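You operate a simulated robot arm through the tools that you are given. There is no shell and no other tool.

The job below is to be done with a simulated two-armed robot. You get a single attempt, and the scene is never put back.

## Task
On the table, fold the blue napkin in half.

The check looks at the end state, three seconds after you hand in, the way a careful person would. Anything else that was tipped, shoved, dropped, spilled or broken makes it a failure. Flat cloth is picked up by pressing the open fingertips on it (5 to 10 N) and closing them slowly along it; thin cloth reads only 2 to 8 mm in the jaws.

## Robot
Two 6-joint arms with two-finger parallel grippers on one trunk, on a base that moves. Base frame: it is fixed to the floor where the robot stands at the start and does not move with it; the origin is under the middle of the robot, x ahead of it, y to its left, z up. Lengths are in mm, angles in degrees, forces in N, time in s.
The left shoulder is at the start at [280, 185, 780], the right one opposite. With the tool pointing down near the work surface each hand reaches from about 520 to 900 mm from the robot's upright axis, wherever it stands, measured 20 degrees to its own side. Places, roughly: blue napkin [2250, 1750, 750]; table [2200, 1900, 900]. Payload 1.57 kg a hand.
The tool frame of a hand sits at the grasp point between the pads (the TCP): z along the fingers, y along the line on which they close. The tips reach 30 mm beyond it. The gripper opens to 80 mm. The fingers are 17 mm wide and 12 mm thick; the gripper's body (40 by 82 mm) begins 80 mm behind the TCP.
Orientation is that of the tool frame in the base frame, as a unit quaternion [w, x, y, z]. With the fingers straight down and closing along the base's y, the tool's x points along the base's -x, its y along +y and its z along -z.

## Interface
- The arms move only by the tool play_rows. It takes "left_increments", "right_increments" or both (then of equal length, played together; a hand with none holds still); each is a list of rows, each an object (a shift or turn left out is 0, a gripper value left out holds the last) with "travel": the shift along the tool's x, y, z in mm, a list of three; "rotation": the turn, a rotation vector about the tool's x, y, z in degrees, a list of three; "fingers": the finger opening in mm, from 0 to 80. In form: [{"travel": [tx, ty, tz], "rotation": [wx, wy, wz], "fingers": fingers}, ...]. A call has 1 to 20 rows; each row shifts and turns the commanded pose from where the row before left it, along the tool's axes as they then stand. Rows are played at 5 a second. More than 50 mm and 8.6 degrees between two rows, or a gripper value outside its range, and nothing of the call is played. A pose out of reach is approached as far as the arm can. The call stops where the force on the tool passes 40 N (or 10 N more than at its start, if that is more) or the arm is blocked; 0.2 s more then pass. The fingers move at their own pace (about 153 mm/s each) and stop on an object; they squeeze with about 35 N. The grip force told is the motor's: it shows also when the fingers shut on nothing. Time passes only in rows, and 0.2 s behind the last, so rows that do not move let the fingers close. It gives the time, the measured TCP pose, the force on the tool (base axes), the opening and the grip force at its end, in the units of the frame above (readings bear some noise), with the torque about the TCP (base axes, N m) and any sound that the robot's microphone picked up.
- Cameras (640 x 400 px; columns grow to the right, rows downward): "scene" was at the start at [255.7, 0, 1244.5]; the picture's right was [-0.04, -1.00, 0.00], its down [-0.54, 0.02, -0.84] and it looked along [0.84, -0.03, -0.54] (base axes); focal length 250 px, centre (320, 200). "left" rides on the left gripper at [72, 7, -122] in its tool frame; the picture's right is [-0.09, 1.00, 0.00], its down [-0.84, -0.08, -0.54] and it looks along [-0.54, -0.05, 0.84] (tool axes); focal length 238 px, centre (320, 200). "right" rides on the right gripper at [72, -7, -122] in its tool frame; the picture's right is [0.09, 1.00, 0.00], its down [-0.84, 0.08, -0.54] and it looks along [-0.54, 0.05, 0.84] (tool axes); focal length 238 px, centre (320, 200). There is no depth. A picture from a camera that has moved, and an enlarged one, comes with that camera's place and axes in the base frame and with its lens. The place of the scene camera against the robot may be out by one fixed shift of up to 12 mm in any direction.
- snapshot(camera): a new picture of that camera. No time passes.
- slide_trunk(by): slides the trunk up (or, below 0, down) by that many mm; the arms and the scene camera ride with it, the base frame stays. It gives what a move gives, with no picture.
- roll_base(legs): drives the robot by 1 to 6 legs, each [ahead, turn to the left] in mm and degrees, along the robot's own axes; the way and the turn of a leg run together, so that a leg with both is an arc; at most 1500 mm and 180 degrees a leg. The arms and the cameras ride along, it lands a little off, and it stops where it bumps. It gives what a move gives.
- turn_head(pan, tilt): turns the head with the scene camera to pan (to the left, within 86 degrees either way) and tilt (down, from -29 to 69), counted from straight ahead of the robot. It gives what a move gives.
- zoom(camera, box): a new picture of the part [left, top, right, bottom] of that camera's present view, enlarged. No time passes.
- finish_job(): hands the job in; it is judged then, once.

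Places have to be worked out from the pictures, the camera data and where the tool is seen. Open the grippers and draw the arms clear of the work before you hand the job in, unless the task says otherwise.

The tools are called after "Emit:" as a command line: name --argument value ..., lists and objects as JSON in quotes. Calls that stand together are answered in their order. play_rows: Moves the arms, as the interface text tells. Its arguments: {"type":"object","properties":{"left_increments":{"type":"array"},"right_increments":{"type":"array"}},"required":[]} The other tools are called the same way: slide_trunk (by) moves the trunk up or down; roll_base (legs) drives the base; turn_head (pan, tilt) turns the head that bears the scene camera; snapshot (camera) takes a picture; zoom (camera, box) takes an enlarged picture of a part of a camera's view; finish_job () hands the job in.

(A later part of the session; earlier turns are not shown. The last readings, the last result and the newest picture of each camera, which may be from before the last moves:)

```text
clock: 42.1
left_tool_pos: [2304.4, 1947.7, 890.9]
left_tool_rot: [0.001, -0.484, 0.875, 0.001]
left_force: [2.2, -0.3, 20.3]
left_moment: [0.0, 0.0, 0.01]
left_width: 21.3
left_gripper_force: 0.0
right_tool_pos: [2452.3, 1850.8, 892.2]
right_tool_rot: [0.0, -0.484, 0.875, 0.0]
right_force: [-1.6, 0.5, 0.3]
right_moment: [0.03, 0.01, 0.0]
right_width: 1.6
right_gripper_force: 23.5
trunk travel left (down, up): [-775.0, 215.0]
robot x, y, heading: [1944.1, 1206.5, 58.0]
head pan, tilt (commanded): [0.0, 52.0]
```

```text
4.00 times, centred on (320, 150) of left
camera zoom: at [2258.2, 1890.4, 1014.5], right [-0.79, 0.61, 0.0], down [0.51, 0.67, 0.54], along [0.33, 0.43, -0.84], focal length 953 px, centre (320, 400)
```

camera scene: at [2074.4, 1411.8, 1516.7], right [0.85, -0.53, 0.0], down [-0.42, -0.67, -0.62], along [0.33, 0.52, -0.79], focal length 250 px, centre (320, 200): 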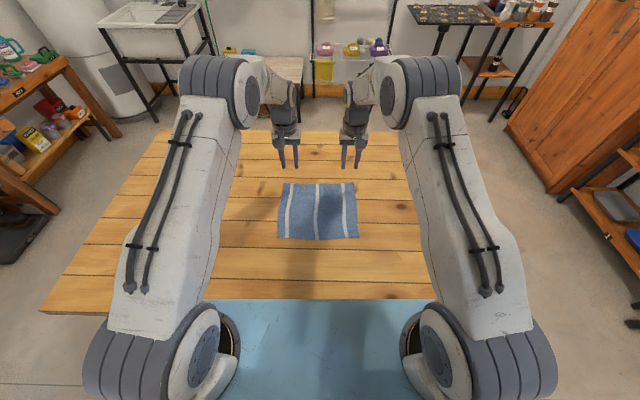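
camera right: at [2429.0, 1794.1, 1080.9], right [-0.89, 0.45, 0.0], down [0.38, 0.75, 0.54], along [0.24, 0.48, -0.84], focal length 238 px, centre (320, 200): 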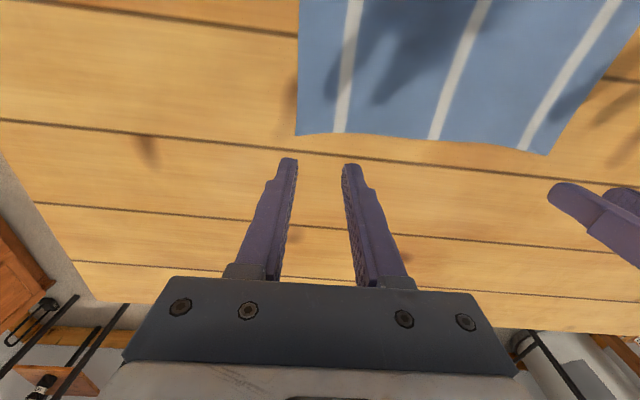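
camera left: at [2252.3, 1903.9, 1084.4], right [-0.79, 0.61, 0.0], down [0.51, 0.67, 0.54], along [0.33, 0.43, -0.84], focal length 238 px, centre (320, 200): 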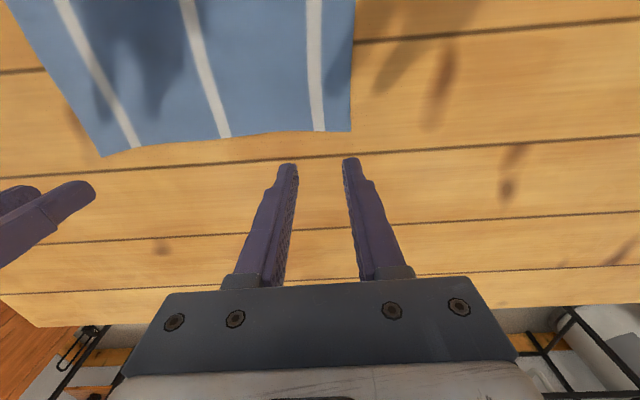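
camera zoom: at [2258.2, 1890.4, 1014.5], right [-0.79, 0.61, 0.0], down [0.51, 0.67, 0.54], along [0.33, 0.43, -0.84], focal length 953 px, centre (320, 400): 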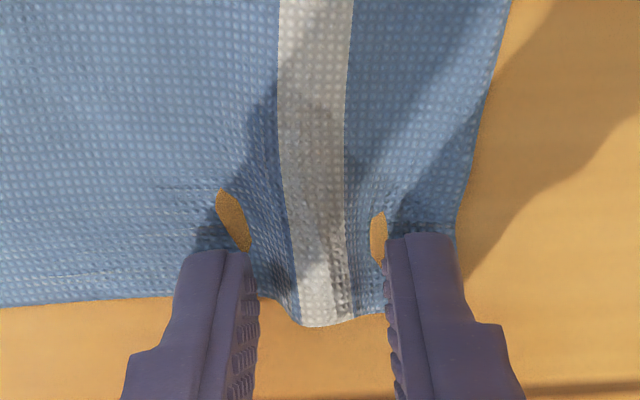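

The ridge now forms on the left (pressing force 20 N, a bit high). I ease up by 0.7 mm and go on closing slowly.

Emit:
play_rows --left_increments '[{"travel": [0, 0, -0.7], "fingers": 22}, {"fingers": 20}, {"fingers": 18}, {"fingers": 16}, {"fingers": 14}, {"fingers": 12}, {"fingers": 10}, {"fingers": 8}, {"fingers": 6}, {"fingers": 4}, {"fingers": 2}, {"fingers": 0}, {"fingers": 0}, {"fingers": 0}]'

Emit:
zoom --camera "left" --box '[240, 100, 400, 200]'

Emit:
zoom --camera "scene" --box '[256, 160, 384, 240]'

```text
clock: 45.1
left_tool_pos: [2302.9, 1947.6, 890.6]
left_tool_rot: [0.001, -0.484, 0.875, 0.0]
left_force: [6.4, -4.5, 20.4]
left_moment: [-0.13, -0.12, 0.0]
left_width: 1.6
left_gripper_force: 23.7
right_tool_pos: [2453.2, 1851.6, 893.0]
right_tool_rot: [0.0, -0.484, 0.875, 0.0]
right_force: [-5.1, 3.2, 0.1]
right_moment: [0.08, 0.17, 0.01]
right_width: 1.5
right_gripper_force: 23.6
trunk travel left (down, up): [-775.0, 215.0]
robot x, y, heading: [1944.2, 1204.6, 58.3]
head pan, tilt (commanded): [0.0, 52.0]
```

```text
4.00 times, centred on (320, 150) of left
camera zoom: at [2257.8, 1889.9, 1014.7], right [-0.79, 0.61, 0.0], down [0.51, 0.67, 0.54], along [0.33, 0.43, -0.84], focal length 953 px, centre (320, 400)
```

zoom: 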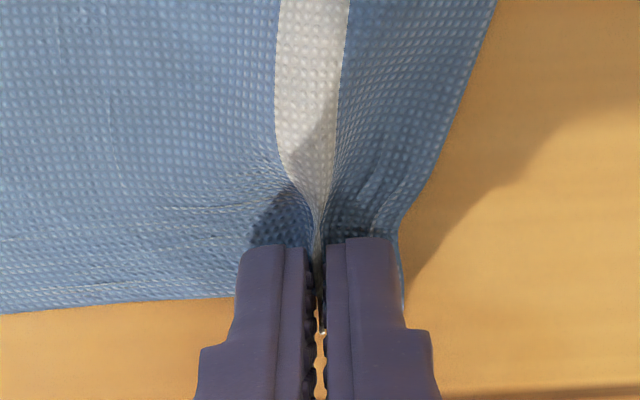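

```text
5.00 times, centred on (320, 200) of scene
camera zoom: at [2073.6, 1410.3, 1517.1], right [0.85, -0.53, 0.0], down [-0.42, -0.67, -0.62], along [0.33, 0.52, -0.79], focal length 1248 px, centre (320, 200)
```

zoom: 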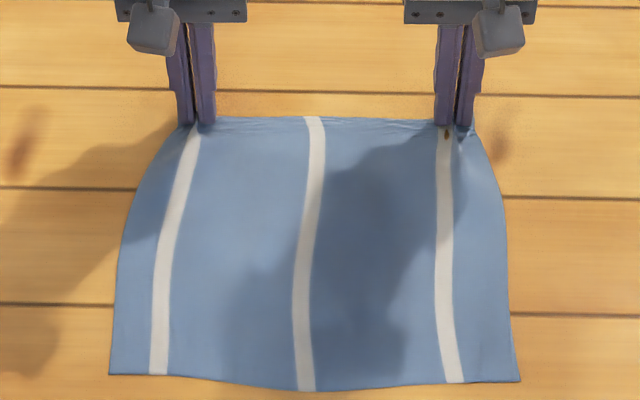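

Both jaws now hold cloth (1.6 and 1.5 mm), with 6–8 N of tension between the hands. I move them 1.5 mm inward each to slacken it and lift gently by 30 mm, then check that both still hold.

Emit:
play_rows --left_increments '[{"travel": [0, -1, -2], "fingers": 0}, {"travel": [0, -0.5, -6]}, {"travel": [1, 0, -7]}, {"travel": [2, 0, -7]}, {"travel": [3, 0, -8]}, {"travel": [0, 0, 0]}]' --right_increments '[{"travel": [0, 1, 0], "fingers": 0}, {"travel": [0, 0.5, -6]}, {"travel": [1, 0, -7]}, {"travel": [2, 0, -7]}, {"travel": [3, 0, -8]}, {"travel": [0, 0, 0]}]'

Emit:
snapshot --camera "scene"

Emit:
snapshot --camera "left"

Emit:
snapshot --camera "right"

```text
clock: 46.5
left_tool_pos: [2301.4, 1943.2, 920.2]
left_tool_rot: [0.0, -0.484, 0.875, -0.001]
left_force: [2.6, -1.7, 0.0]
left_moment: [-0.08, -0.09, -0.01]
left_width: 1.9
left_gripper_force: 23.6
right_tool_pos: [2449.4, 1847.4, 918.9]
right_tool_rot: [0.0, -0.484, 0.875, 0.0]
right_force: [-2.7, 2.5, 0.4]
right_moment: [0.09, 0.08, 0.01]
right_width: 1.7
right_gripper_force: 23.6
trunk travel left (down, up): [-775.0, 215.0]
robot x, y, heading: [1943.9, 1210.2, 58.1]
head pan, tilt (commanded): [0.0, 52.0]
```

```text
taken
camera scene: at [2074.0, 1411.2, 1516.9], right [0.85, -0.53, 0.0], down [-0.42, -0.67, -0.62], along [0.33, 0.52, -0.79], focal length 250 px, centre (320, 200)
```

scene: 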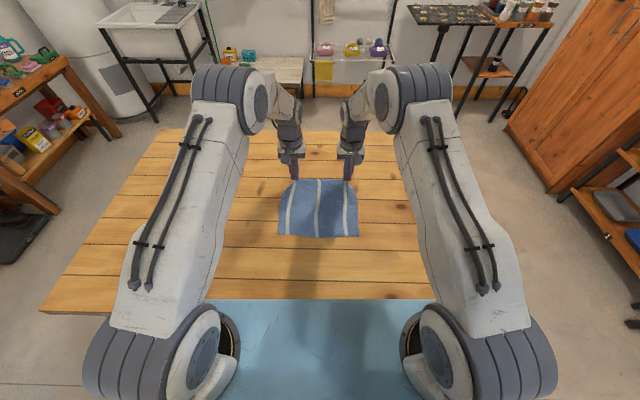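

```text
taken
camera left: at [2256.4, 1885.1, 1044.3], right [-0.79, 0.61, 0.0], down [0.51, 0.67, 0.54], along [0.33, 0.43, -0.84], focal length 238 px, centre (320, 200)
```

left: 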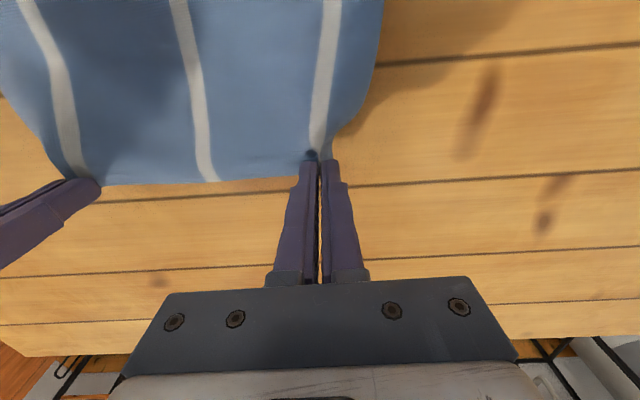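

```text
taken
camera right: at [2416.2, 1783.9, 1040.1], right [-0.89, 0.45, 0.0], down [0.38, 0.75, 0.54], along [0.24, 0.48, -0.84], focal length 238 px, centre (320, 200)
```

right: 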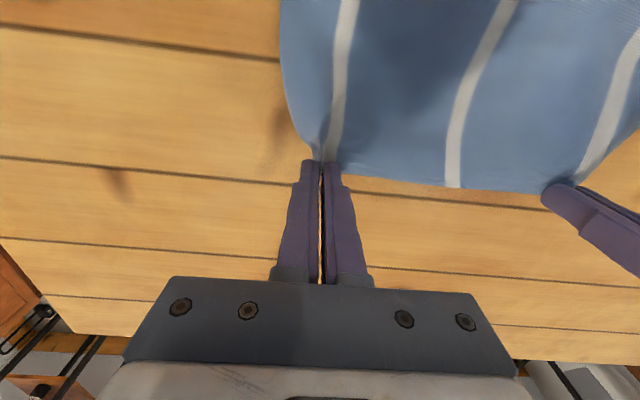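

Both corners came up cleanly and the far edge hangs straight between the hands. I carry the edge up and back along an arc over the middle of the napkin, drifting both hands 4 mm to the left to stay centred.

Emit:
play_rows --left_increments '[{"travel": [7, 0.5, -14], "fingers": 0}, {"travel": [9, 0.5, -13]}, {"travel": [11, 0.5, -12]}, {"travel": [13, 0.5, -10]}, {"travel": [15, 0.5, -8]}, {"travel": [16, 0.5, -5]}, {"travel": [17, 0.5, -3]}, {"travel": [15, 0.5, 0]}, {"travel": [0, 0, 0]}]' --right_increments '[{"travel": [7, 0.5, -14], "fingers": 0}, {"travel": [9, 0.5, -13]}, {"travel": [11, 0.5, -12]}, {"travel": [13, 0.5, -10]}, {"travel": [15, 0.5, -8]}, {"travel": [16, 0.5, -5]}, {"travel": [17, 0.5, -3]}, {"travel": [15, 0.5, 0]}, {"travel": [0, 0, 0]}]'

Emit:
snapshot --camera "scene"

Emit:
zoom --camera "scene" --box '[240, 160, 400, 260]'

```text
clock: 48.5
left_tool_pos: [2243.2, 1856.8, 985.7]
left_tool_rot: [0.0, -0.484, 0.875, 0.0]
left_force: [3.6, -1.7, -1.0]
left_moment: [-0.1, -0.06, -0.03]
left_width: 1.5
left_gripper_force: 23.5
right_tool_pos: [2391.2, 1763.8, 985.6]
right_tool_rot: [0.0, -0.484, 0.875, -0.001]
right_force: [-2.3, 1.8, -0.7]
right_moment: [0.08, 0.08, -0.03]
right_width: 1.7
right_gripper_force: 23.6
trunk travel left (down, up): [-775.0, 215.0]
robot x, y, heading: [1941.5, 1207.3, 57.9]
head pan, tilt (commanded): [0.0, 52.0]
```

```text
taken
camera scene: at [2074.0, 1411.1, 1516.9], right [0.85, -0.53, 0.0], down [-0.42, -0.67, -0.62], along [0.33, 0.52, -0.79], focal length 250 px, centre (320, 200)
```

scene: 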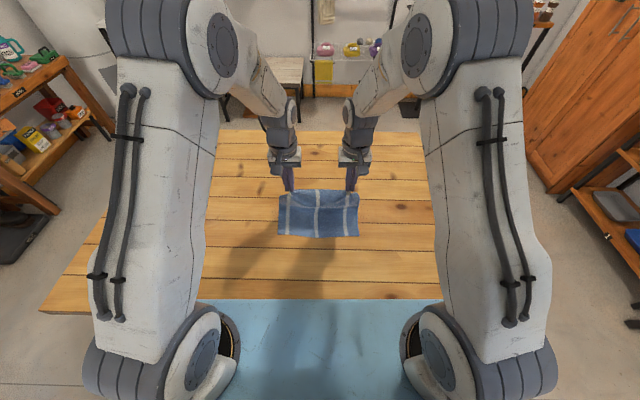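

```text
4.00 times, centred on (320, 210) of scene
camera zoom: at [2074.0, 1411.1, 1516.9], right [0.85, -0.53, 0.0], down [-0.42, -0.67, -0.62], along [0.33, 0.52, -0.79], focal length 998 px, centre (320, 160)
```

zoom: 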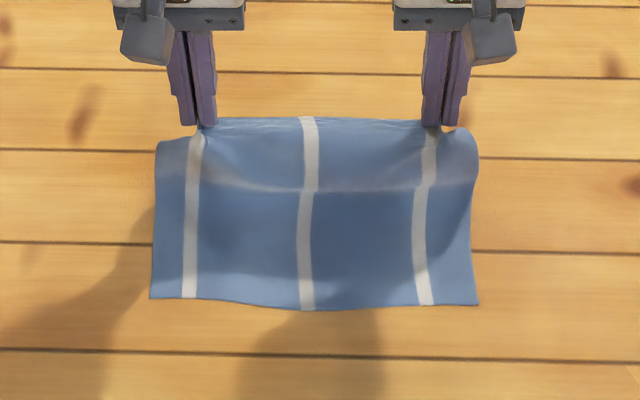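

The cloth hangs in a straight fold with the near half lying undisturbed (near edge at f≈609). I carry on down the near side of the arc, tipping the fingers 24° outward so that the held hem begins to turn over, and hover some 28 mm above the near edge.

Emit:
play_rows --left_increments '[{"travel": [10, 0.5, 2], "rotation": [0, -8, 0], "fingers": 0}, {"travel": [12.4, 0.5, 2.3], "rotation": [0, -8, 0]}, {"travel": [13.5, 0.5, 3.4], "rotation": [0, -8, 0]}, {"travel": [15.9, 0.5, 5.6]}, {"travel": [15.9, 0.5, 5.6]}, {"travel": [15.9, 0.5, 5.6]}, {"travel": [15.9, 0.5, 5.6]}, {"travel": [15.9, 0.5, 5.6]}, {"travel": [0, 0, 0]}]' --right_increments '[{"travel": [10, 0.5, 2], "rotation": [0, -8, 0], "fingers": 0}, {"travel": [12.4, 0.5, 2.3], "rotation": [0, -8, 0]}, {"travel": [13.5, 0.5, 3.4], "rotation": [0, -8, 0]}, {"travel": [17, 0.3, 5.1]}, {"travel": [17, 0.3, 5.1]}, {"travel": [17, 0.3, 5.1]}, {"travel": [17, 0.3, 5.1]}, {"travel": [17, 0.3, 5.1]}, {"travel": [0, 0, 0]}]'

Emit:
snapshot --camera "scene"

Emit:
zoom --camera "scene" --box '[240, 160, 400, 260]'

Emit:
snapshot --camera "left"

```text
clock: 50.5
left_tool_pos: [2184.4, 1786.1, 924.7]
left_tool_rot: [0.133, -0.48, 0.862, 0.095]
left_force: [31.6, -23.0, 0.3]
left_moment: [-0.71, -1.01, -0.2]
left_width: 2.0
left_gripper_force: 23.6
left hand out of reach, approached as far as the arm can: row 3
right_tool_pos: [2344.1, 1678.7, 926.2]
right_tool_rot: [0.152, -0.475, 0.864, 0.063]
right_force: [-31.7, 22.0, 0.1]
right_moment: [0.68, 1.02, 0.18]
right_width: 2.4
right_gripper_force: 23.8
right hand out of reach, approached as far as the arm can: row 3
trunk travel left (down, up): [-775.0, 215.0]
robot x, y, heading: [1944.1, 1203.7, 58.3]
head pan, tilt (commanded): [0.0, 52.0]
```

```text
taken
camera scene: at [2074.1, 1411.3, 1516.9], right [0.85, -0.53, 0.0], down [-0.42, -0.67, -0.62], along [0.33, 0.52, -0.79], focal length 250 px, centre (320, 200)
```

scene: 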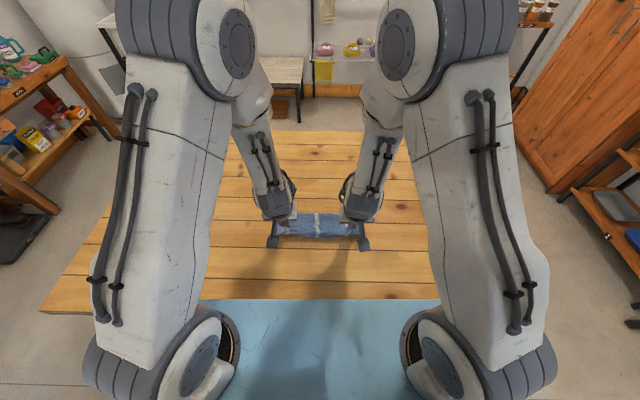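

```text
4.00 times, centred on (320, 210) of scene
camera zoom: at [2074.1, 1411.3, 1516.9], right [0.85, -0.53, 0.0], down [-0.42, -0.67, -0.62], along [0.33, 0.52, -0.79], focal length 998 px, centre (320, 160)
```

zoom: 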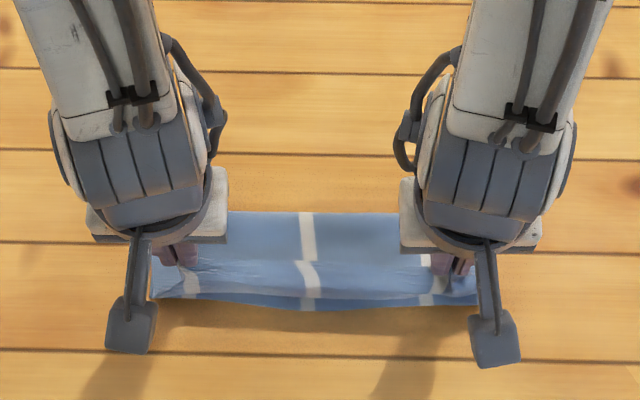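

```text
taken
camera left: at [2124.8, 1696.8, 1019.9], right [-0.8, 0.59, 0.07], down [0.41, 0.47, 0.78], along [0.43, 0.65, -0.63], focal length 238 px, centre (320, 200)
```

left: 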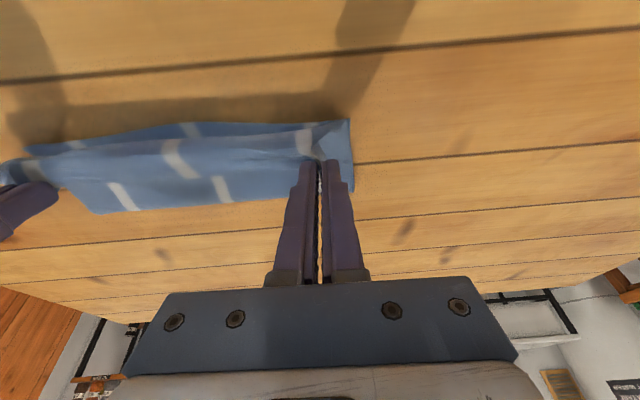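

With the 24° tilt the arms ran out of reach and spread, stretching the edge between the hands (about 39 N). I turn the fingers back to vertical at once, keeping the tips in place, to take off the tension.

Emit:
play_rows --left_increments '[{"travel": [-3.0, -0.5, 0.6], "rotation": [0, 8, 0], "fingers": 0}, {"travel": [-3.1, -0.5, 0.15], "rotation": [0, 8, 0]}, {"travel": [-3.1, 0, -0.3], "rotation": [0, 8, 0]}, {"travel": [0, 0, 0]}]' --right_increments '[{"travel": [-3.0, 0.5, 0.6], "rotation": [0, 8, 0], "fingers": 0}, {"travel": [-3.1, 0.5, 0.15], "rotation": [0, 8, 0]}, {"travel": [-3.1, 0, -0.3], "rotation": [0, 8, 0]}, {"travel": [0, 0, 0]}]'

Emit:
zoom --camera "scene" --box '[240, 160, 400, 260]'

Emit:
snapshot --camera "left"

Emit:
snapshot --camera "right"

```text
clock: 51.3
left_tool_pos: [2186.4, 1799.3, 927.1]
left_tool_rot: [0.063, -0.487, 0.868, 0.077]
left_force: [21.8, -16.6, 0.2]
left_moment: [-0.51, -0.69, -0.13]
left_width: 1.6
left_gripper_force: 23.4
left hand out of reach, approached as far as the arm can: row 1, 2, 3
right_tool_pos: [2350.8, 1683.6, 927.6]
right_tool_rot: [0.099, -0.478, 0.873, 0.023]
right_force: [-22.3, 16.1, -0.5]
right_moment: [0.52, 0.72, 0.04]
right_width: 1.8
right_gripper_force: 23.5
right hand out of reach, approached as far as the arm can: row 1, 2, 3
trunk travel left (down, up): [-775.0, 215.0]
robot x, y, heading: [1944.5, 1209.0, 58.1]
head pan, tilt (commanded): [0.0, 52.0]
stopped in row 4 (left hand): the force on the tool passed its limit at 51 N (the readings are from after the stop); the commanded pose is now the measured one
```

```text
4.00 times, centred on (320, 210) of scene
camera zoom: at [2073.9, 1411.0, 1516.9], right [0.85, -0.53, 0.0], down [-0.42, -0.67, -0.62], along [0.33, 0.52, -0.79], focal length 998 px, centre (320, 160)
```

zoom: 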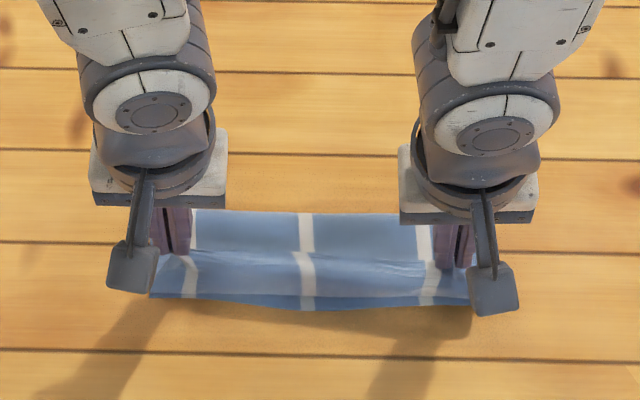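

```text
taken
camera left: at [2138.1, 1718.6, 1035.8], right [-0.8, 0.59, 0.09], down [0.48, 0.55, 0.68], along [0.35, 0.59, -0.73], focal length 238 px, centre (320, 200)
```

left: 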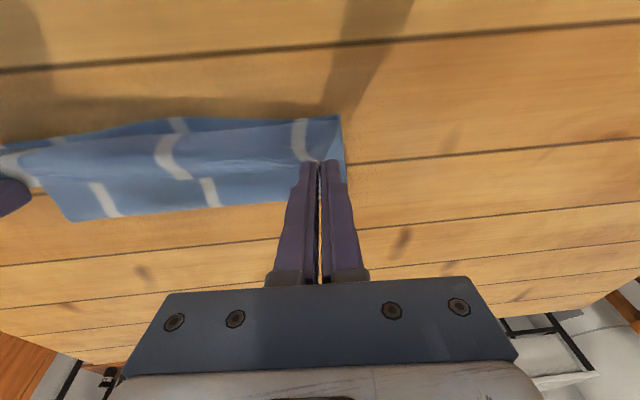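

```text
taken
camera right: at [2299.2, 1603.7, 1032.9], right [-0.88, 0.46, -0.07], down [0.29, 0.66, 0.69], along [0.37, 0.59, -0.72], focal length 238 px, centre (320, 200)
```

right: 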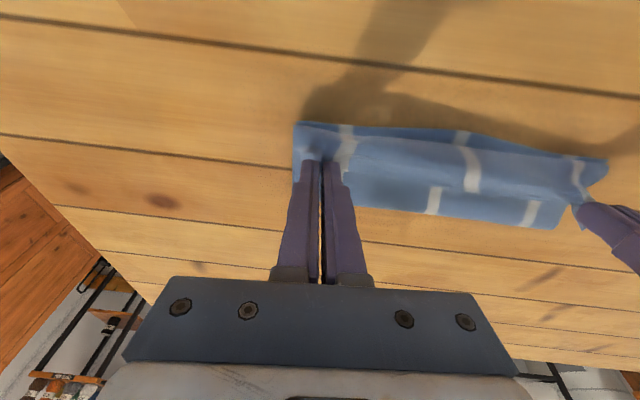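

The call stopped on the force limit with the hands pulled apart (about 27 N) but both still holding (1.6 and 1.8 mm). The pose now counts from the measured one, so I move both hands inward, a little up and back toward the far side where they reach easily, turning them gradually upright.

Emit:
play_rows --left_increments '[{"travel": [-7.4, -4.5, -3.9], "rotation": [1.05, 2.65, 0.2], "fingers": 0}, {"travel": [-7.4, -4.5, -3.9], "rotation": [1.05, 2.65, 0.2]}, {"travel": [-7.4, -4.5, -3.9], "rotation": [1.05, 2.65, 0.2]}, {"travel": [-7.4, -4, -3.9], "rotation": [1.05, 2.65, 0.2]}, {"travel": [0, 0, 0]}]' --right_increments '[{"travel": [-8.7, 2.5, -3.7], "rotation": [-0.8, 2.8, -0.1], "fingers": 0}, {"travel": [-8.7, 2.5, -3.7], "rotation": [-0.8, 2.8, -0.1]}, {"travel": [-8.7, 2, -3.7], "rotation": [-0.8, 2.8, -0.1]}, {"travel": [-8.7, 1.5, -3.7], "rotation": [-0.8, 2.8, -0.1]}, {"travel": [0, 0, 0]}]'

Emit:
zoom --camera "scene" --box '[240, 160, 400, 260]'

```text
clock: 51.9
left_tool_pos: [2192.6, 1807.2, 931.1]
left_tool_rot: [0.05, -0.488, 0.869, 0.066]
left_force: [16.7, -13.4, -0.7]
left_moment: [-0.36, -0.54, -0.1]
left_width: 1.7
left_gripper_force: 23.8
left hand out of reach, approached as far as the arm can: row 1, 2
right_tool_pos: [2354.0, 1692.0, 931.2]
right_tool_rot: [0.091, -0.477, 0.874, 0.02]
right_force: [-17.0, 12.5, 0.0]
right_moment: [0.44, 0.57, 0.05]
right_width: 1.6
right_gripper_force: 23.6
right hand out of reach, approached as far as the arm can: row 1, 2, 3
trunk travel left (down, up): [-775.0, 215.0]
robot x, y, heading: [1941.4, 1211.1, 58.2]
head pan, tilt (commanded): [0.0, 52.0]
stopped in row 3 (left hand): the force on the tool passed its limit at 41 N (the readings are from after the stop); the commanded pose is now the measured one
```

```text
4.00 times, centred on (320, 210) of scene
camera zoom: at [2074.0, 1411.1, 1516.9], right [0.85, -0.53, 0.0], down [-0.42, -0.67, -0.62], along [0.33, 0.52, -0.79], focal length 998 px, centre (320, 160)
```

zoom: 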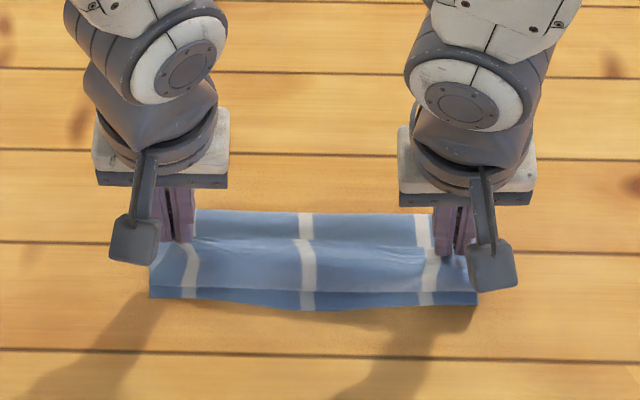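

The wrists are near a singular pose (forearm nearly in line with the fingers), which makes the hands lurch sideways when turned. I make only small inward and far-going shifts without turning, to shed the 21 N tension.

Emit:
play_rows --left_increments '[{"travel": [-2, -2, 0], "fingers": 0}, {"travel": [-2, -2, 0]}, {"travel": [-2, -2, 0]}, {"travel": [0, 0, 0]}]' --right_increments '[{"travel": [-2, 1.5, 0], "fingers": 0}, {"travel": [-2, 1.5, 0]}, {"travel": [-2, 1.5, 0]}, {"travel": [0, 0, 0]}]'

```text
clock: 52.9
left_tool_pos: [2197.7, 1809.7, 930.4]
left_tool_rot: [0.046, -0.489, 0.868, 0.067]
left_force: [9.1, -6.8, 0.1]
left_moment: [-0.2, -0.3, -0.04]
left_width: 1.8
left_gripper_force: 23.3
right_tool_pos: [2357.0, 1695.7, 930.1]
right_tool_rot: [0.09, -0.476, 0.874, 0.015]
right_force: [-8.7, 7.0, 0.0]
right_moment: [0.19, 0.31, 0.03]
right_width: 1.6
right_gripper_force: 23.4
trunk travel left (down, up): [-775.0, 215.0]
robot x, y, heading: [1942.5, 1207.6, 58.0]
head pan, tilt (commanded): [0.0, 52.0]
```

That works; tension is down to 11 N. I continue with small inward and far-going steps, now adding gentle turning of about 1° a row toward upright.

Emit:
play_rows --left_increments '[{"travel": [-3, -1.5, -1], "fingers": 0}, {"travel": [-4, -1.5, -1]}, {"travel": [-4, -1, -1], "rotation": [0.3, 0.8, 0]}, {"travel": [-4, -1, -1], "rotation": [0.3, 0.8, 0]}, {"travel": [-4, -0.5, -1], "rotation": [0.3, 0.8, 0]}, {"travel": [-4, -0.5, -1], "rotation": [0.3, 0.8, 0]}, {"travel": [0, 0, 0]}]' --right_increments '[{"travel": [-4, 1.5, -1], "fingers": 0}, {"travel": [-5, 1.5, -1]}, {"travel": [-5, 1, -1], "rotation": [-0.3, 1, 0]}, {"travel": [-5, 1, -1], "rotation": [-0.3, 1, 0]}, {"travel": [-5, 0.5, -1], "rotation": [-0.3, 1, 0]}, {"travel": [-5, 0.5, -1], "rotation": [-0.3, 1, 0]}, {"travel": [0, 0, 0]}]'

Emit:
zoom --camera "scene" --box '[240, 160, 400, 260]'

```text
clock: 54.5
left_tool_pos: [2214.9, 1823.7, 939.5]
left_tool_rot: [0.027, -0.491, 0.87, 0.045]
left_force: [0.1, -0.8, 0.3]
left_moment: [0.0, 0.0, 0.02]
left_width: 1.7
left_gripper_force: 23.5
right_tool_pos: [2365.9, 1722.4, 942.1]
right_tool_rot: [0.054, -0.477, 0.877, 0.007]
right_force: [0.4, -0.2, 0.3]
right_moment: [-0.01, 0.01, 0.0]
right_width: 1.9
right_gripper_force: 23.8
trunk travel left (down, up): [-775.0, 215.0]
robot x, y, heading: [1942.9, 1205.1, 58.3]
head pan, tilt (commanded): [0.0, 52.0]
```

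```text
4.00 times, centred on (320, 210) of scene
camera zoom: at [2074.1, 1411.3, 1516.8], right [0.85, -0.53, 0.0], down [-0.42, -0.67, -0.62], along [0.33, 0.52, -0.79], focal length 998 px, centre (320, 160)
```

zoom: 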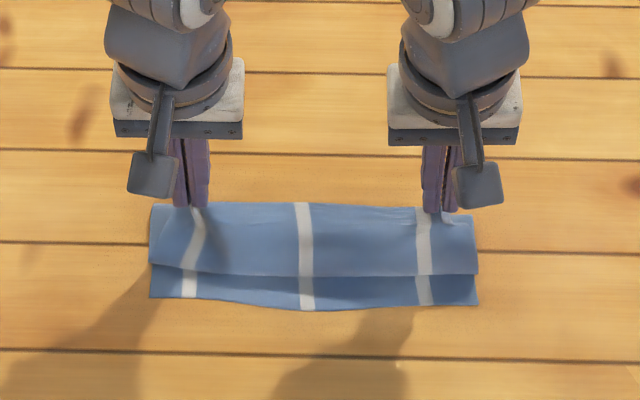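

The hands are slack and upright within about 6°, both still holding. I finish turning upright while moving 80 mm back out, because I want to retreat with the base instead, which lays the fold over with the arms in a comfortable pose.

Emit:
play_rows --left_increments '[{"travel": [-8, 0, 0], "rotation": [0.75, 1.3, 0.25], "fingers": 0}, {"travel": [-8, 0, 0], "rotation": [0.75, 1.3, 0.25]}, {"travel": [-8, 0, 0], "rotation": [0.75, 1.3, 0.25]}, {"travel": [-8, 0, 0], "rotation": [0.75, 1.3, 0.25]}, {"travel": [-8, 0, 0]}, {"travel": [-8, 0, 0]}, {"travel": [-8, 0, 0]}, {"travel": [-8, 0, 0]}, {"travel": [-8, 0, 0]}, {"travel": [-8, 0, 0]}, {"travel": [0, 0, 0]}]' --right_increments '[{"travel": [-8, 0, 0], "rotation": [-0.6, 1.45, -0.2], "fingers": 0}, {"travel": [-8, 0, 0], "rotation": [-0.6, 1.45, -0.2]}, {"travel": [-8, 0, 0], "rotation": [-0.6, 1.45, -0.2]}, {"travel": [-8, 0, 0], "rotation": [-0.6, 1.45, -0.2]}, {"travel": [-8, 0, 0]}, {"travel": [-8, 0, 0]}, {"travel": [-8, 0, 0]}, {"travel": [-8, 0, 0]}, {"travel": [-8, 0, 0]}, {"travel": [-8, 0, 0]}, {"travel": [0, 0, 0]}]'

Emit:
zoom --camera "scene" --box '[240, 160, 400, 260]'

```text
clock: 56.9
left_tool_pos: [2257.1, 1891.2, 941.5]
left_tool_rot: [0.001, -0.483, 0.875, -0.001]
left_force: [0.7, -0.5, 0.1]
left_moment: [0.01, 0.01, 0.02]
left_width: 1.5
left_gripper_force: 23.5
right_tool_pos: [2409.0, 1791.2, 943.1]
right_tool_rot: [0.0, -0.485, 0.875, 0.001]
right_force: [1.2, -0.4, -0.2]
right_moment: [-0.01, -0.02, -0.01]
right_width: 1.7
right_gripper_force: 23.2
trunk travel left (down, up): [-775.0, 215.0]
robot x, y, heading: [1944.4, 1205.7, 58.1]
head pan, tilt (commanded): [0.0, 52.0]
```

```text
4.00 times, centred on (320, 210) of scene
camera zoom: at [2074.1, 1411.3, 1516.8], right [0.85, -0.53, 0.0], down [-0.42, -0.67, -0.62], along [0.33, 0.52, -0.79], focal length 998 px, centre (320, 160)
```

zoom: 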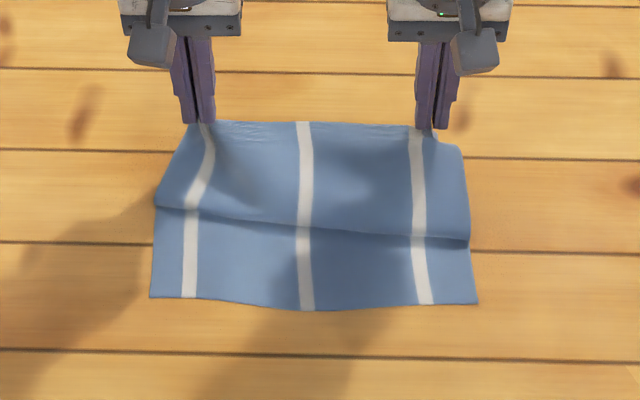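

Hands are upright, at table positions f≈748/743, holding slack cloth. I lower them 15 mm and then drive the base straight back by 122 mm, which carries the held edge over to the near edge.

Emit:
play_rows --left_increments '[{"travel": [0, 0, 7], "fingers": 0}, {"travel": [0, 0, 7]}, {"travel": [0, 0, 0]}]' --right_increments '[{"travel": [-2, 0, 8], "fingers": 0}, {"travel": [-2, 0, 8]}, {"travel": [0, 0, 0]}]'

Emit:
roll_base --legs '[[-122, 0]]'

Emit:
snapshot --camera "scene"

Emit:
zoom --camera "scene" --box '[240, 130, 400, 230]'

```text
clock: 57.7
left_tool_pos: [2258.5, 1892.4, 928.0]
left_tool_rot: [0.001, -0.483, 0.876, -0.001]
left_force: [0.0, 0.1, 0.5]
left_moment: [0.01, 0.0, 0.02]
left_width: 1.4
left_gripper_force: 23.1
right_tool_pos: [2410.4, 1793.8, 927.7]
right_tool_rot: [0.0, -0.483, 0.876, 0.001]
right_force: [-0.7, 0.2, -0.4]
right_moment: [-0.03, -0.02, -0.04]
right_width: 1.6
right_gripper_force: 23.0
trunk travel left (down, up): [-775.0, 215.0]
robot x, y, heading: [1942.1, 1206.8, 58.0]
head pan, tilt (commanded): [0.0, 52.0]
```

```text
clock: 59.0
left_tool_pos: [2193.7, 1786.9, 927.4]
left_tool_rot: [0.001, -0.483, 0.876, -0.001]
left_force: [0.9, -0.2, 0.2]
left_moment: [-0.02, 0.01, 0.03]
left_width: 1.7
left_gripper_force: 23.8
right_tool_pos: [2345.5, 1689.5, 927.3]
right_tool_rot: [0.0, -0.484, 0.875, 0.001]
right_force: [-0.5, -0.9, -0.9]
right_moment: [-0.04, -0.04, 0.01]
right_width: 1.4
right_gripper_force: 22.7
trunk travel left (down, up): [-775.0, 215.0]
robot x, y, heading: [1878.9, 1104.3, 58.2]
head pan, tilt (commanded): [0.0, 52.0]
```

```text
taken
camera scene: at [2009.7, 1307.7, 1516.8], right [0.85, -0.53, 0.0], down [-0.42, -0.67, -0.62], along [0.33, 0.52, -0.79], focal length 250 px, centre (320, 200)
```

scene: 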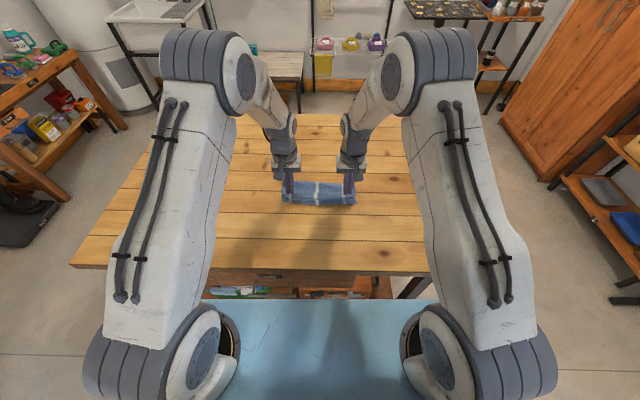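

```text
4.00 times, centred on (320, 180) of scene
camera zoom: at [2009.7, 1307.7, 1516.8], right [0.85, -0.53, 0.0], down [-0.42, -0.67, -0.62], along [0.33, 0.52, -0.79], focal length 998 px, centre (320, 280)
```

zoom: 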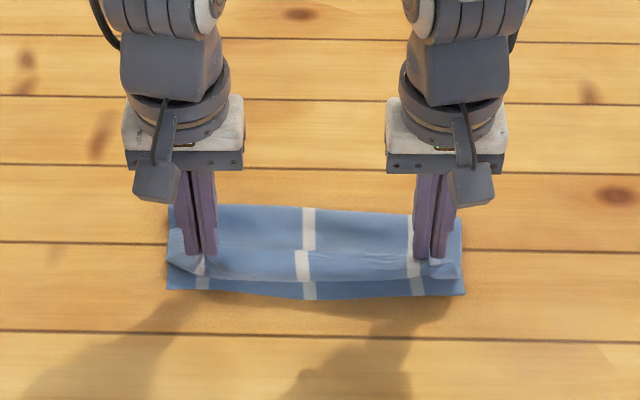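

The edge now hangs right over the near edge (hands at f≈626/624, near corners at 615/611), with no tension. I look through the wrist cameras to see the hem and the alignment before lowering.

Emit:
zoom --camera "left" --box '[160, 60, 480, 260]'

Emit:
zoom --camera "right" --box '[160, 60, 480, 260]'

```text
2.00 times, centred on (320, 160) of left
camera zoom: at [2148.4, 1730.4, 1051.3], right [-0.79, 0.61, 0.0], down [0.51, 0.67, 0.54], along [0.33, 0.43, -0.84], focal length 477 px, centre (320, 280)
```

zoom: 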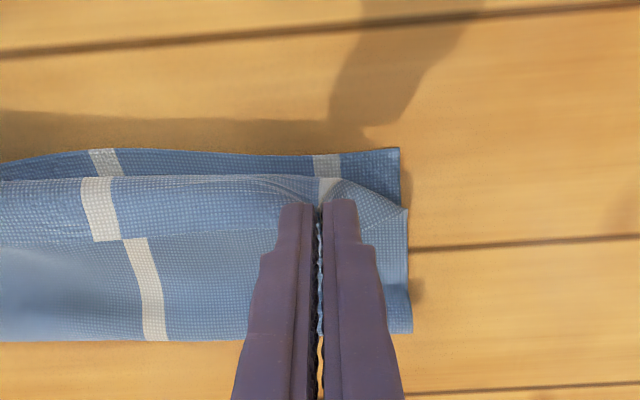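

```text
2.00 times, centred on (320, 160) of right
camera zoom: at [2312.3, 1625.0, 1049.0], right [-0.89, 0.45, 0.0], down [0.38, 0.75, 0.54], along [0.24, 0.49, -0.84], focal length 477 px, centre (320, 280)
```

zoom: 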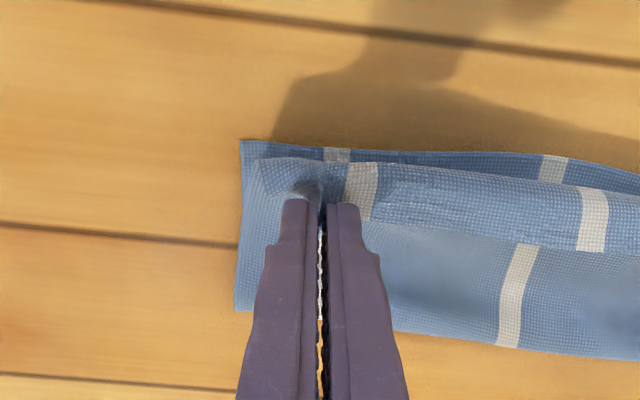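

Seen from the hands, the edge strip (about 20 mm) still points away from me, rolled under at a soft bend, and both side edges line up. I move 10 mm outward to leave cloth for that strip to unroll, and lower to just above the layers.

Emit:
play_rows --left_increments '[{"travel": [-2, 0, 6], "fingers": 0}, {"travel": [-2, 0, 6]}, {"travel": [-2, 0, 6]}, {"travel": [-2, 0, 6]}, {"travel": [-2, 0, 4]}, {"travel": [0, 0, 2]}, {"travel": [0, 0, 0]}]' --right_increments '[{"travel": [-2, 0, 6], "fingers": 0}, {"travel": [-2, 0, 6]}, {"travel": [-2, 0, 6]}, {"travel": [-2, 0, 6]}, {"travel": [-2, 0, 4]}, {"travel": [0, 0, 2]}, {"travel": [0, 0, 0]}]'

Emit:
zoom --camera "left" --box '[160, 60, 480, 260]'

Emit:
zoom --camera "right" --box '[160, 60, 480, 260]'

Emit:
zoom --camera "scene" --box '[240, 130, 400, 230]'

```text
clock: 60.6
left_tool_pos: [2198.9, 1796.3, 897.5]
left_tool_rot: [0.002, -0.483, 0.876, 0.0]
left_force: [0.4, 0.3, -0.5]
left_moment: [0.0, 0.01, 0.03]
left_width: 1.4
left_gripper_force: 22.9
right_tool_pos: [2351.6, 1698.1, 897.9]
right_tool_rot: [0.0, -0.483, 0.876, 0.0]
right_force: [-0.6, 0.0, 0.3]
right_moment: [0.01, -0.02, -0.01]
right_width: 1.7
right_gripper_force: 23.3
trunk travel left (down, up): [-775.0, 215.0]
robot x, y, heading: [1878.2, 1104.4, 58.2]
head pan, tilt (commanded): [0.0, 52.0]
```

```text
2.00 times, centred on (320, 160) of left
camera zoom: at [2154.0, 1738.4, 1021.4], right [-0.79, 0.61, 0.0], down [0.51, 0.67, 0.54], along [0.33, 0.43, -0.84], focal length 477 px, centre (320, 280)
```

zoom: 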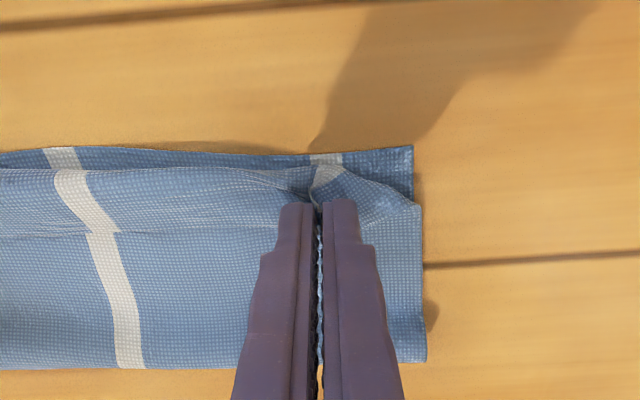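

```text
2.00 times, centred on (320, 160) of right
camera zoom: at [2318.2, 1633.4, 1019.4], right [-0.89, 0.45, 0.0], down [0.38, 0.75, 0.54], along [0.25, 0.49, -0.84], focal length 477 px, centre (320, 280)
```

zoom: 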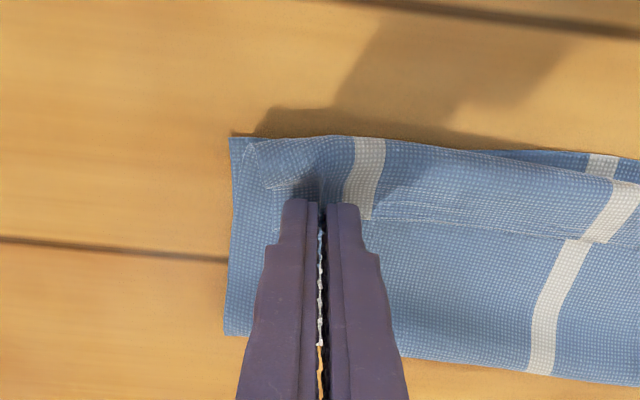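

```text
4.00 times, centred on (320, 180) of scene
camera zoom: at [2009.4, 1307.2, 1516.9], right [0.85, -0.53, 0.0], down [-0.42, -0.67, -0.62], along [0.33, 0.52, -0.79], focal length 998 px, centre (320, 280)
```

zoom: 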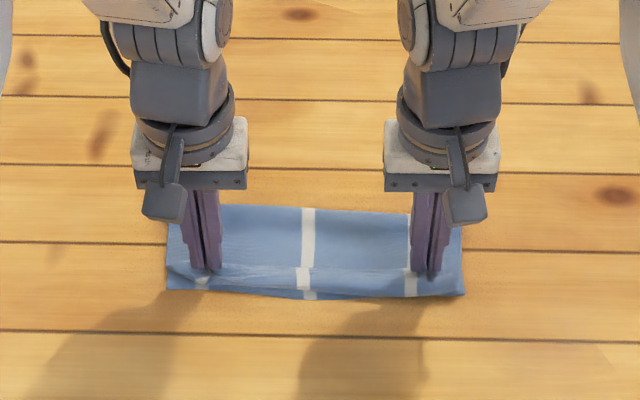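

The bend of the upper layer now lies just at the near edge, with the tips about 7 mm above the table. I open the jaws slowly to 24 mm and see how the strip settles.

Emit:
play_rows --left_increments '[{"fingers": 4}, {"fingers": 8}, {"fingers": 14}, {"fingers": 20}, {"fingers": 24}, {"fingers": 24}]' --right_increments '[{"fingers": 4}, {"fingers": 8}, {"fingers": 14}, {"fingers": 20}, {"fingers": 24}, {"fingers": 24}]'

Emit:
zoom --camera "left" --box '[160, 60, 480, 260]'

Emit:
zoom --camera "right" --box '[160, 60, 480, 260]'

Emit:
zoom --camera "scene" --box '[240, 130, 400, 230]'

```text
clock: 62.0
left_tool_pos: [2199.0, 1794.7, 897.6]
left_tool_rot: [0.0, -0.483, 0.876, 0.0]
left_force: [-0.2, 0.5, -0.4]
left_moment: [0.0, 0.03, 0.01]
left_width: 24.0
left_gripper_force: 0.1
right_tool_pos: [2351.9, 1697.6, 897.9]
right_tool_rot: [0.0, -0.483, 0.875, 0.001]
right_force: [-0.1, 0.9, 0.3]
right_moment: [0.04, 0.03, 0.01]
right_width: 24.0
right_gripper_force: 0.0
trunk travel left (down, up): [-775.0, 215.0]
robot x, y, heading: [1878.8, 1105.8, 58.2]
head pan, tilt (commanded): [0.0, 52.0]
```

```text
2.00 times, centred on (320, 160) of left
camera zoom: at [2153.9, 1738.3, 1021.4], right [-0.79, 0.61, 0.0], down [0.51, 0.67, 0.54], along [0.33, 0.43, -0.84], focal length 477 px, centre (320, 280)
```

zoom: 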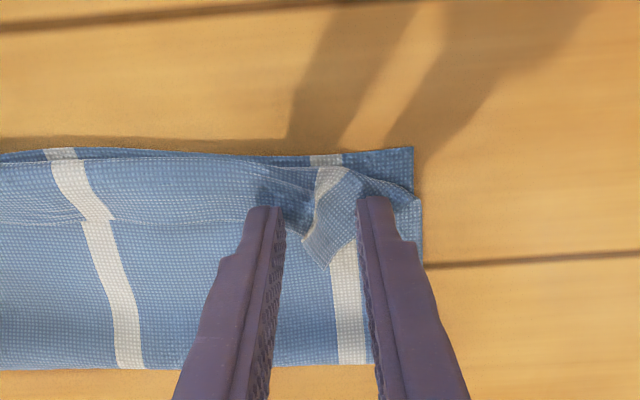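

```text
2.00 times, centred on (320, 160) of right
camera zoom: at [2318.2, 1633.3, 1019.4], right [-0.89, 0.45, 0.0], down [0.38, 0.75, 0.54], along [0.25, 0.49, -0.84], focal length 477 px, centre (320, 280)
```

zoom: 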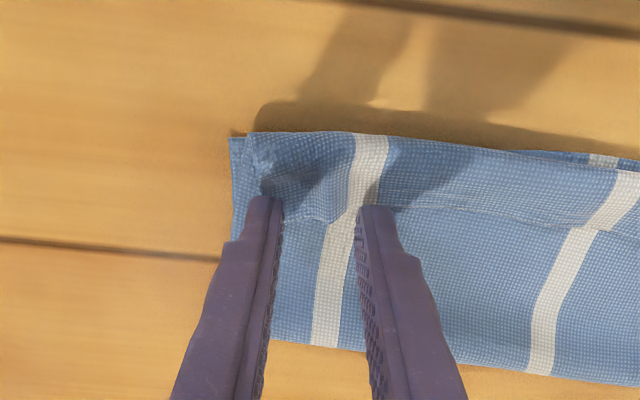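

```text
4.00 times, centred on (320, 180) of scene
camera zoom: at [2009.4, 1307.2, 1516.8], right [0.85, -0.53, 0.0], down [-0.42, -0.67, -0.62], along [0.33, 0.52, -0.79], focal length 998 px, centre (320, 280)
```

zoom: 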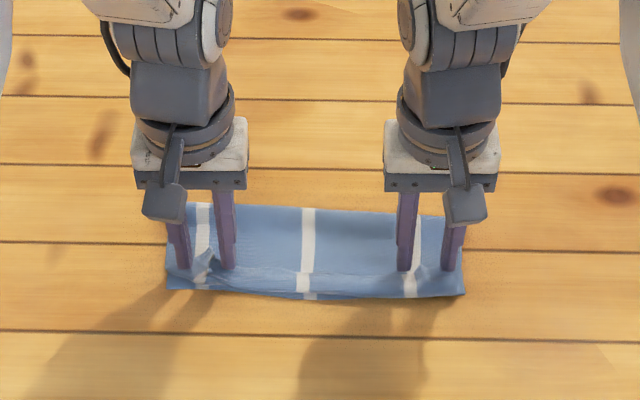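

The cloth is let go, with the edge strip lying folded back on top along the near side. I raise both hands straight up by 60 mm and look at what is left to straighten.

Emit:
play_rows --left_increments '[{"travel": [0, 0, -6]}, {"travel": [0, 0, -10]}, {"travel": [0, 0, -20]}, {"travel": [0, 0, -24]}, {"travel": [0, 0, 0]}]' --right_increments '[{"travel": [0, 0, -6]}, {"travel": [0, 0, -10]}, {"travel": [0, 0, -20]}, {"travel": [0, 0, -24]}, {"travel": [0, 0, 0]}]'

Emit:
zoom --camera "left" --box '[160, 40, 480, 240]'

Emit:
zoom --camera "right" --box '[160, 40, 480, 240]'

Emit:
zoom --camera "scene" --box '[260, 155, 380, 230]'

```text
clock: 63.2
left_tool_pos: [2197.2, 1795.6, 957.5]
left_tool_rot: [0.0, -0.484, 0.875, -0.001]
left_force: [-0.3, 1.0, -0.1]
left_moment: [0.05, 0.03, -0.02]
left_width: 24.0
left_gripper_force: 0.1
right_tool_pos: [2351.2, 1698.0, 957.1]
right_tool_rot: [0.0, -0.483, 0.875, 0.002]
right_force: [0.5, 0.0, 0.5]
right_moment: [0.0, -0.02, -0.03]
right_width: 24.1
right_gripper_force: 0.1
trunk travel left (down, up): [-775.0, 215.0]
robot x, y, heading: [1876.4, 1105.0, 58.1]
head pan, tilt (commanded): [0.0, 52.0]
```

```text
2.00 times, centred on (320, 140) of left
camera zoom: at [2153.1, 1739.0, 1081.7], right [-0.79, 0.61, 0.0], down [0.51, 0.67, 0.54], along [0.33, 0.43, -0.84], focal length 477 px, centre (320, 320)
```

zoom: 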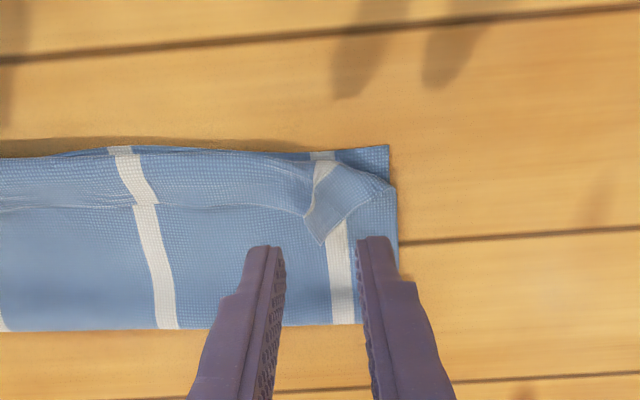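

```text
2.00 times, centred on (320, 140) of right
camera zoom: at [2317.5, 1633.1, 1078.9], right [-0.89, 0.45, 0.0], down [0.38, 0.75, 0.54], along [0.25, 0.49, -0.84], focal length 477 px, centre (320, 320)
```

zoom: 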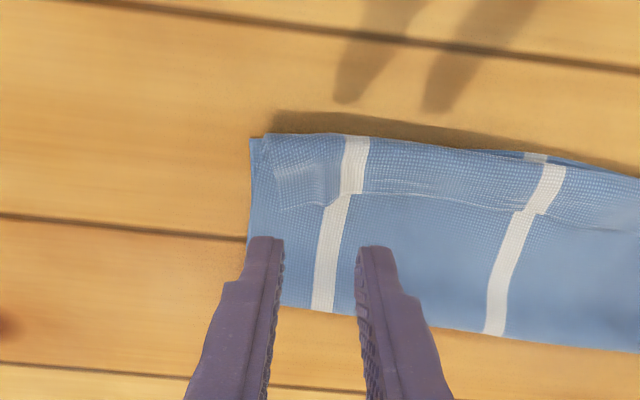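

```text
5.33 times, centred on (320, 192) of scene
camera zoom: at [2009.2, 1306.9, 1516.9], right [0.85, -0.53, 0.0], down [-0.42, -0.67, -0.62], along [0.33, 0.52, -0.79], focal length 1331 px, centre (320, 240)
```

zoom: 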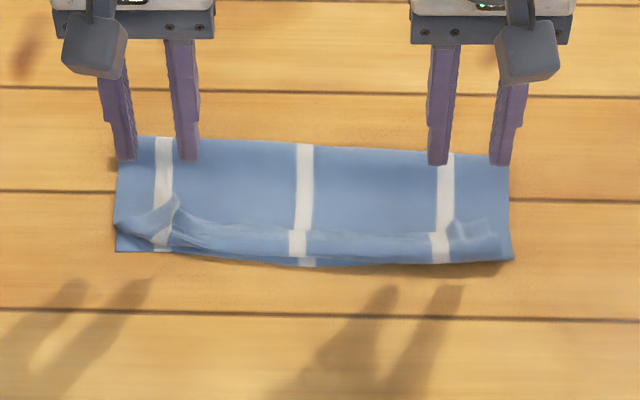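

The fold lies well but the edge strip (20–30 mm) is folded back on top, and the fold line sits some 15–25 mm too near (f≈694–708 instead of ≈722). I will first sweep that strip over toward me with lightly touching fingertips, then re-lay the upper edge properly; I move both hands with fingers spread just beyond the strip's free edge.

Emit:
play_rows --left_increments '[{"travel": [-11, -11, 0], "fingers": 50}, {"travel": [-11, -11, 0]}, {"travel": [-11, -11, 0]}, {"travel": [0, 0, 18]}, {"travel": [0, 0, 18]}, {"travel": [0, 0, 16]}, {"travel": [0, 0, 0]}]' --right_increments '[{"travel": [-10, 7.2, 0], "fingers": 60}, {"travel": [-10, 7.2, 0]}, {"travel": [-10, 7.2, 0]}, {"travel": [0, 0, 18]}, {"travel": [0, 0, 18]}, {"travel": [0, 0, 16]}, {"travel": [0, 0, 0]}]'

Emit:
zoom --camera "left" --box '[160, 40, 480, 240]'

Emit:
zoom --camera "right" --box '[160, 40, 480, 240]'

Emit:
zoom --camera "scene" --box '[260, 145, 380, 220]'

```text
clock: 64.8
left_tool_pos: [2243.0, 1806.6, 906.4]
left_tool_rot: [0.001, -0.484, 0.875, -0.001]
left_force: [-0.3, -0.6, -0.8]
left_moment: [-0.01, -0.01, -0.01]
left_width: 49.9
left_gripper_force: 0.1
right_tool_pos: [2347.5, 1736.1, 905.6]
right_tool_rot: [0.0, -0.484, 0.875, 0.001]
right_force: [0.0, -0.8, 0.4]
right_moment: [0.03, 0.03, 0.02]
right_width: 59.8
right_gripper_force: 0.0
trunk travel left (down, up): [-775.0, 215.0]
robot x, y, heading: [1877.9, 1107.4, 57.9]
head pan, tilt (commanded): [0.0, 52.0]
```

```text
2.00 times, centred on (320, 140) of left
camera zoom: at [2198.2, 1748.1, 1030.3], right [-0.79, 0.61, 0.0], down [0.51, 0.67, 0.54], along [0.33, 0.43, -0.84], focal length 477 px, centre (320, 320)
```

zoom: 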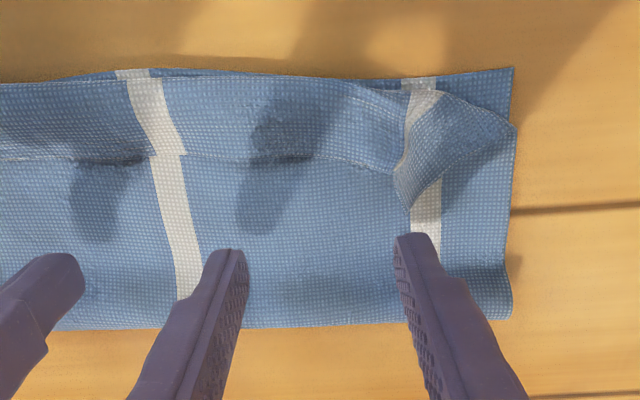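

```text
2.00 times, centred on (320, 140) of right
camera zoom: at [2315.7, 1670.9, 1027.1], right [-0.89, 0.45, 0.0], down [0.38, 0.75, 0.54], along [0.25, 0.49, -0.84], focal length 477 px, centre (320, 320)
```

zoom: 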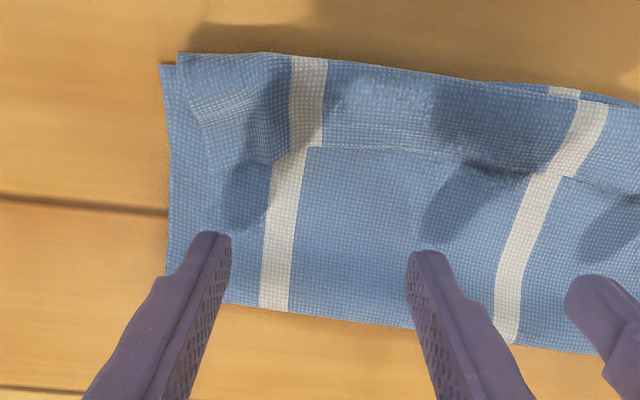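

```text
5.33 times, centred on (320, 182) of scene
camera zoom: at [2009.5, 1307.3, 1516.8], right [0.85, -0.53, 0.0], down [-0.42, -0.67, -0.62], along [0.33, 0.52, -0.79], focal length 1331 px, centre (320, 293)
```

zoom: 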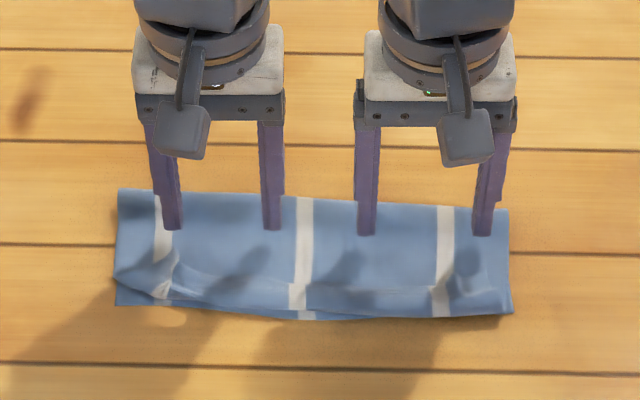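

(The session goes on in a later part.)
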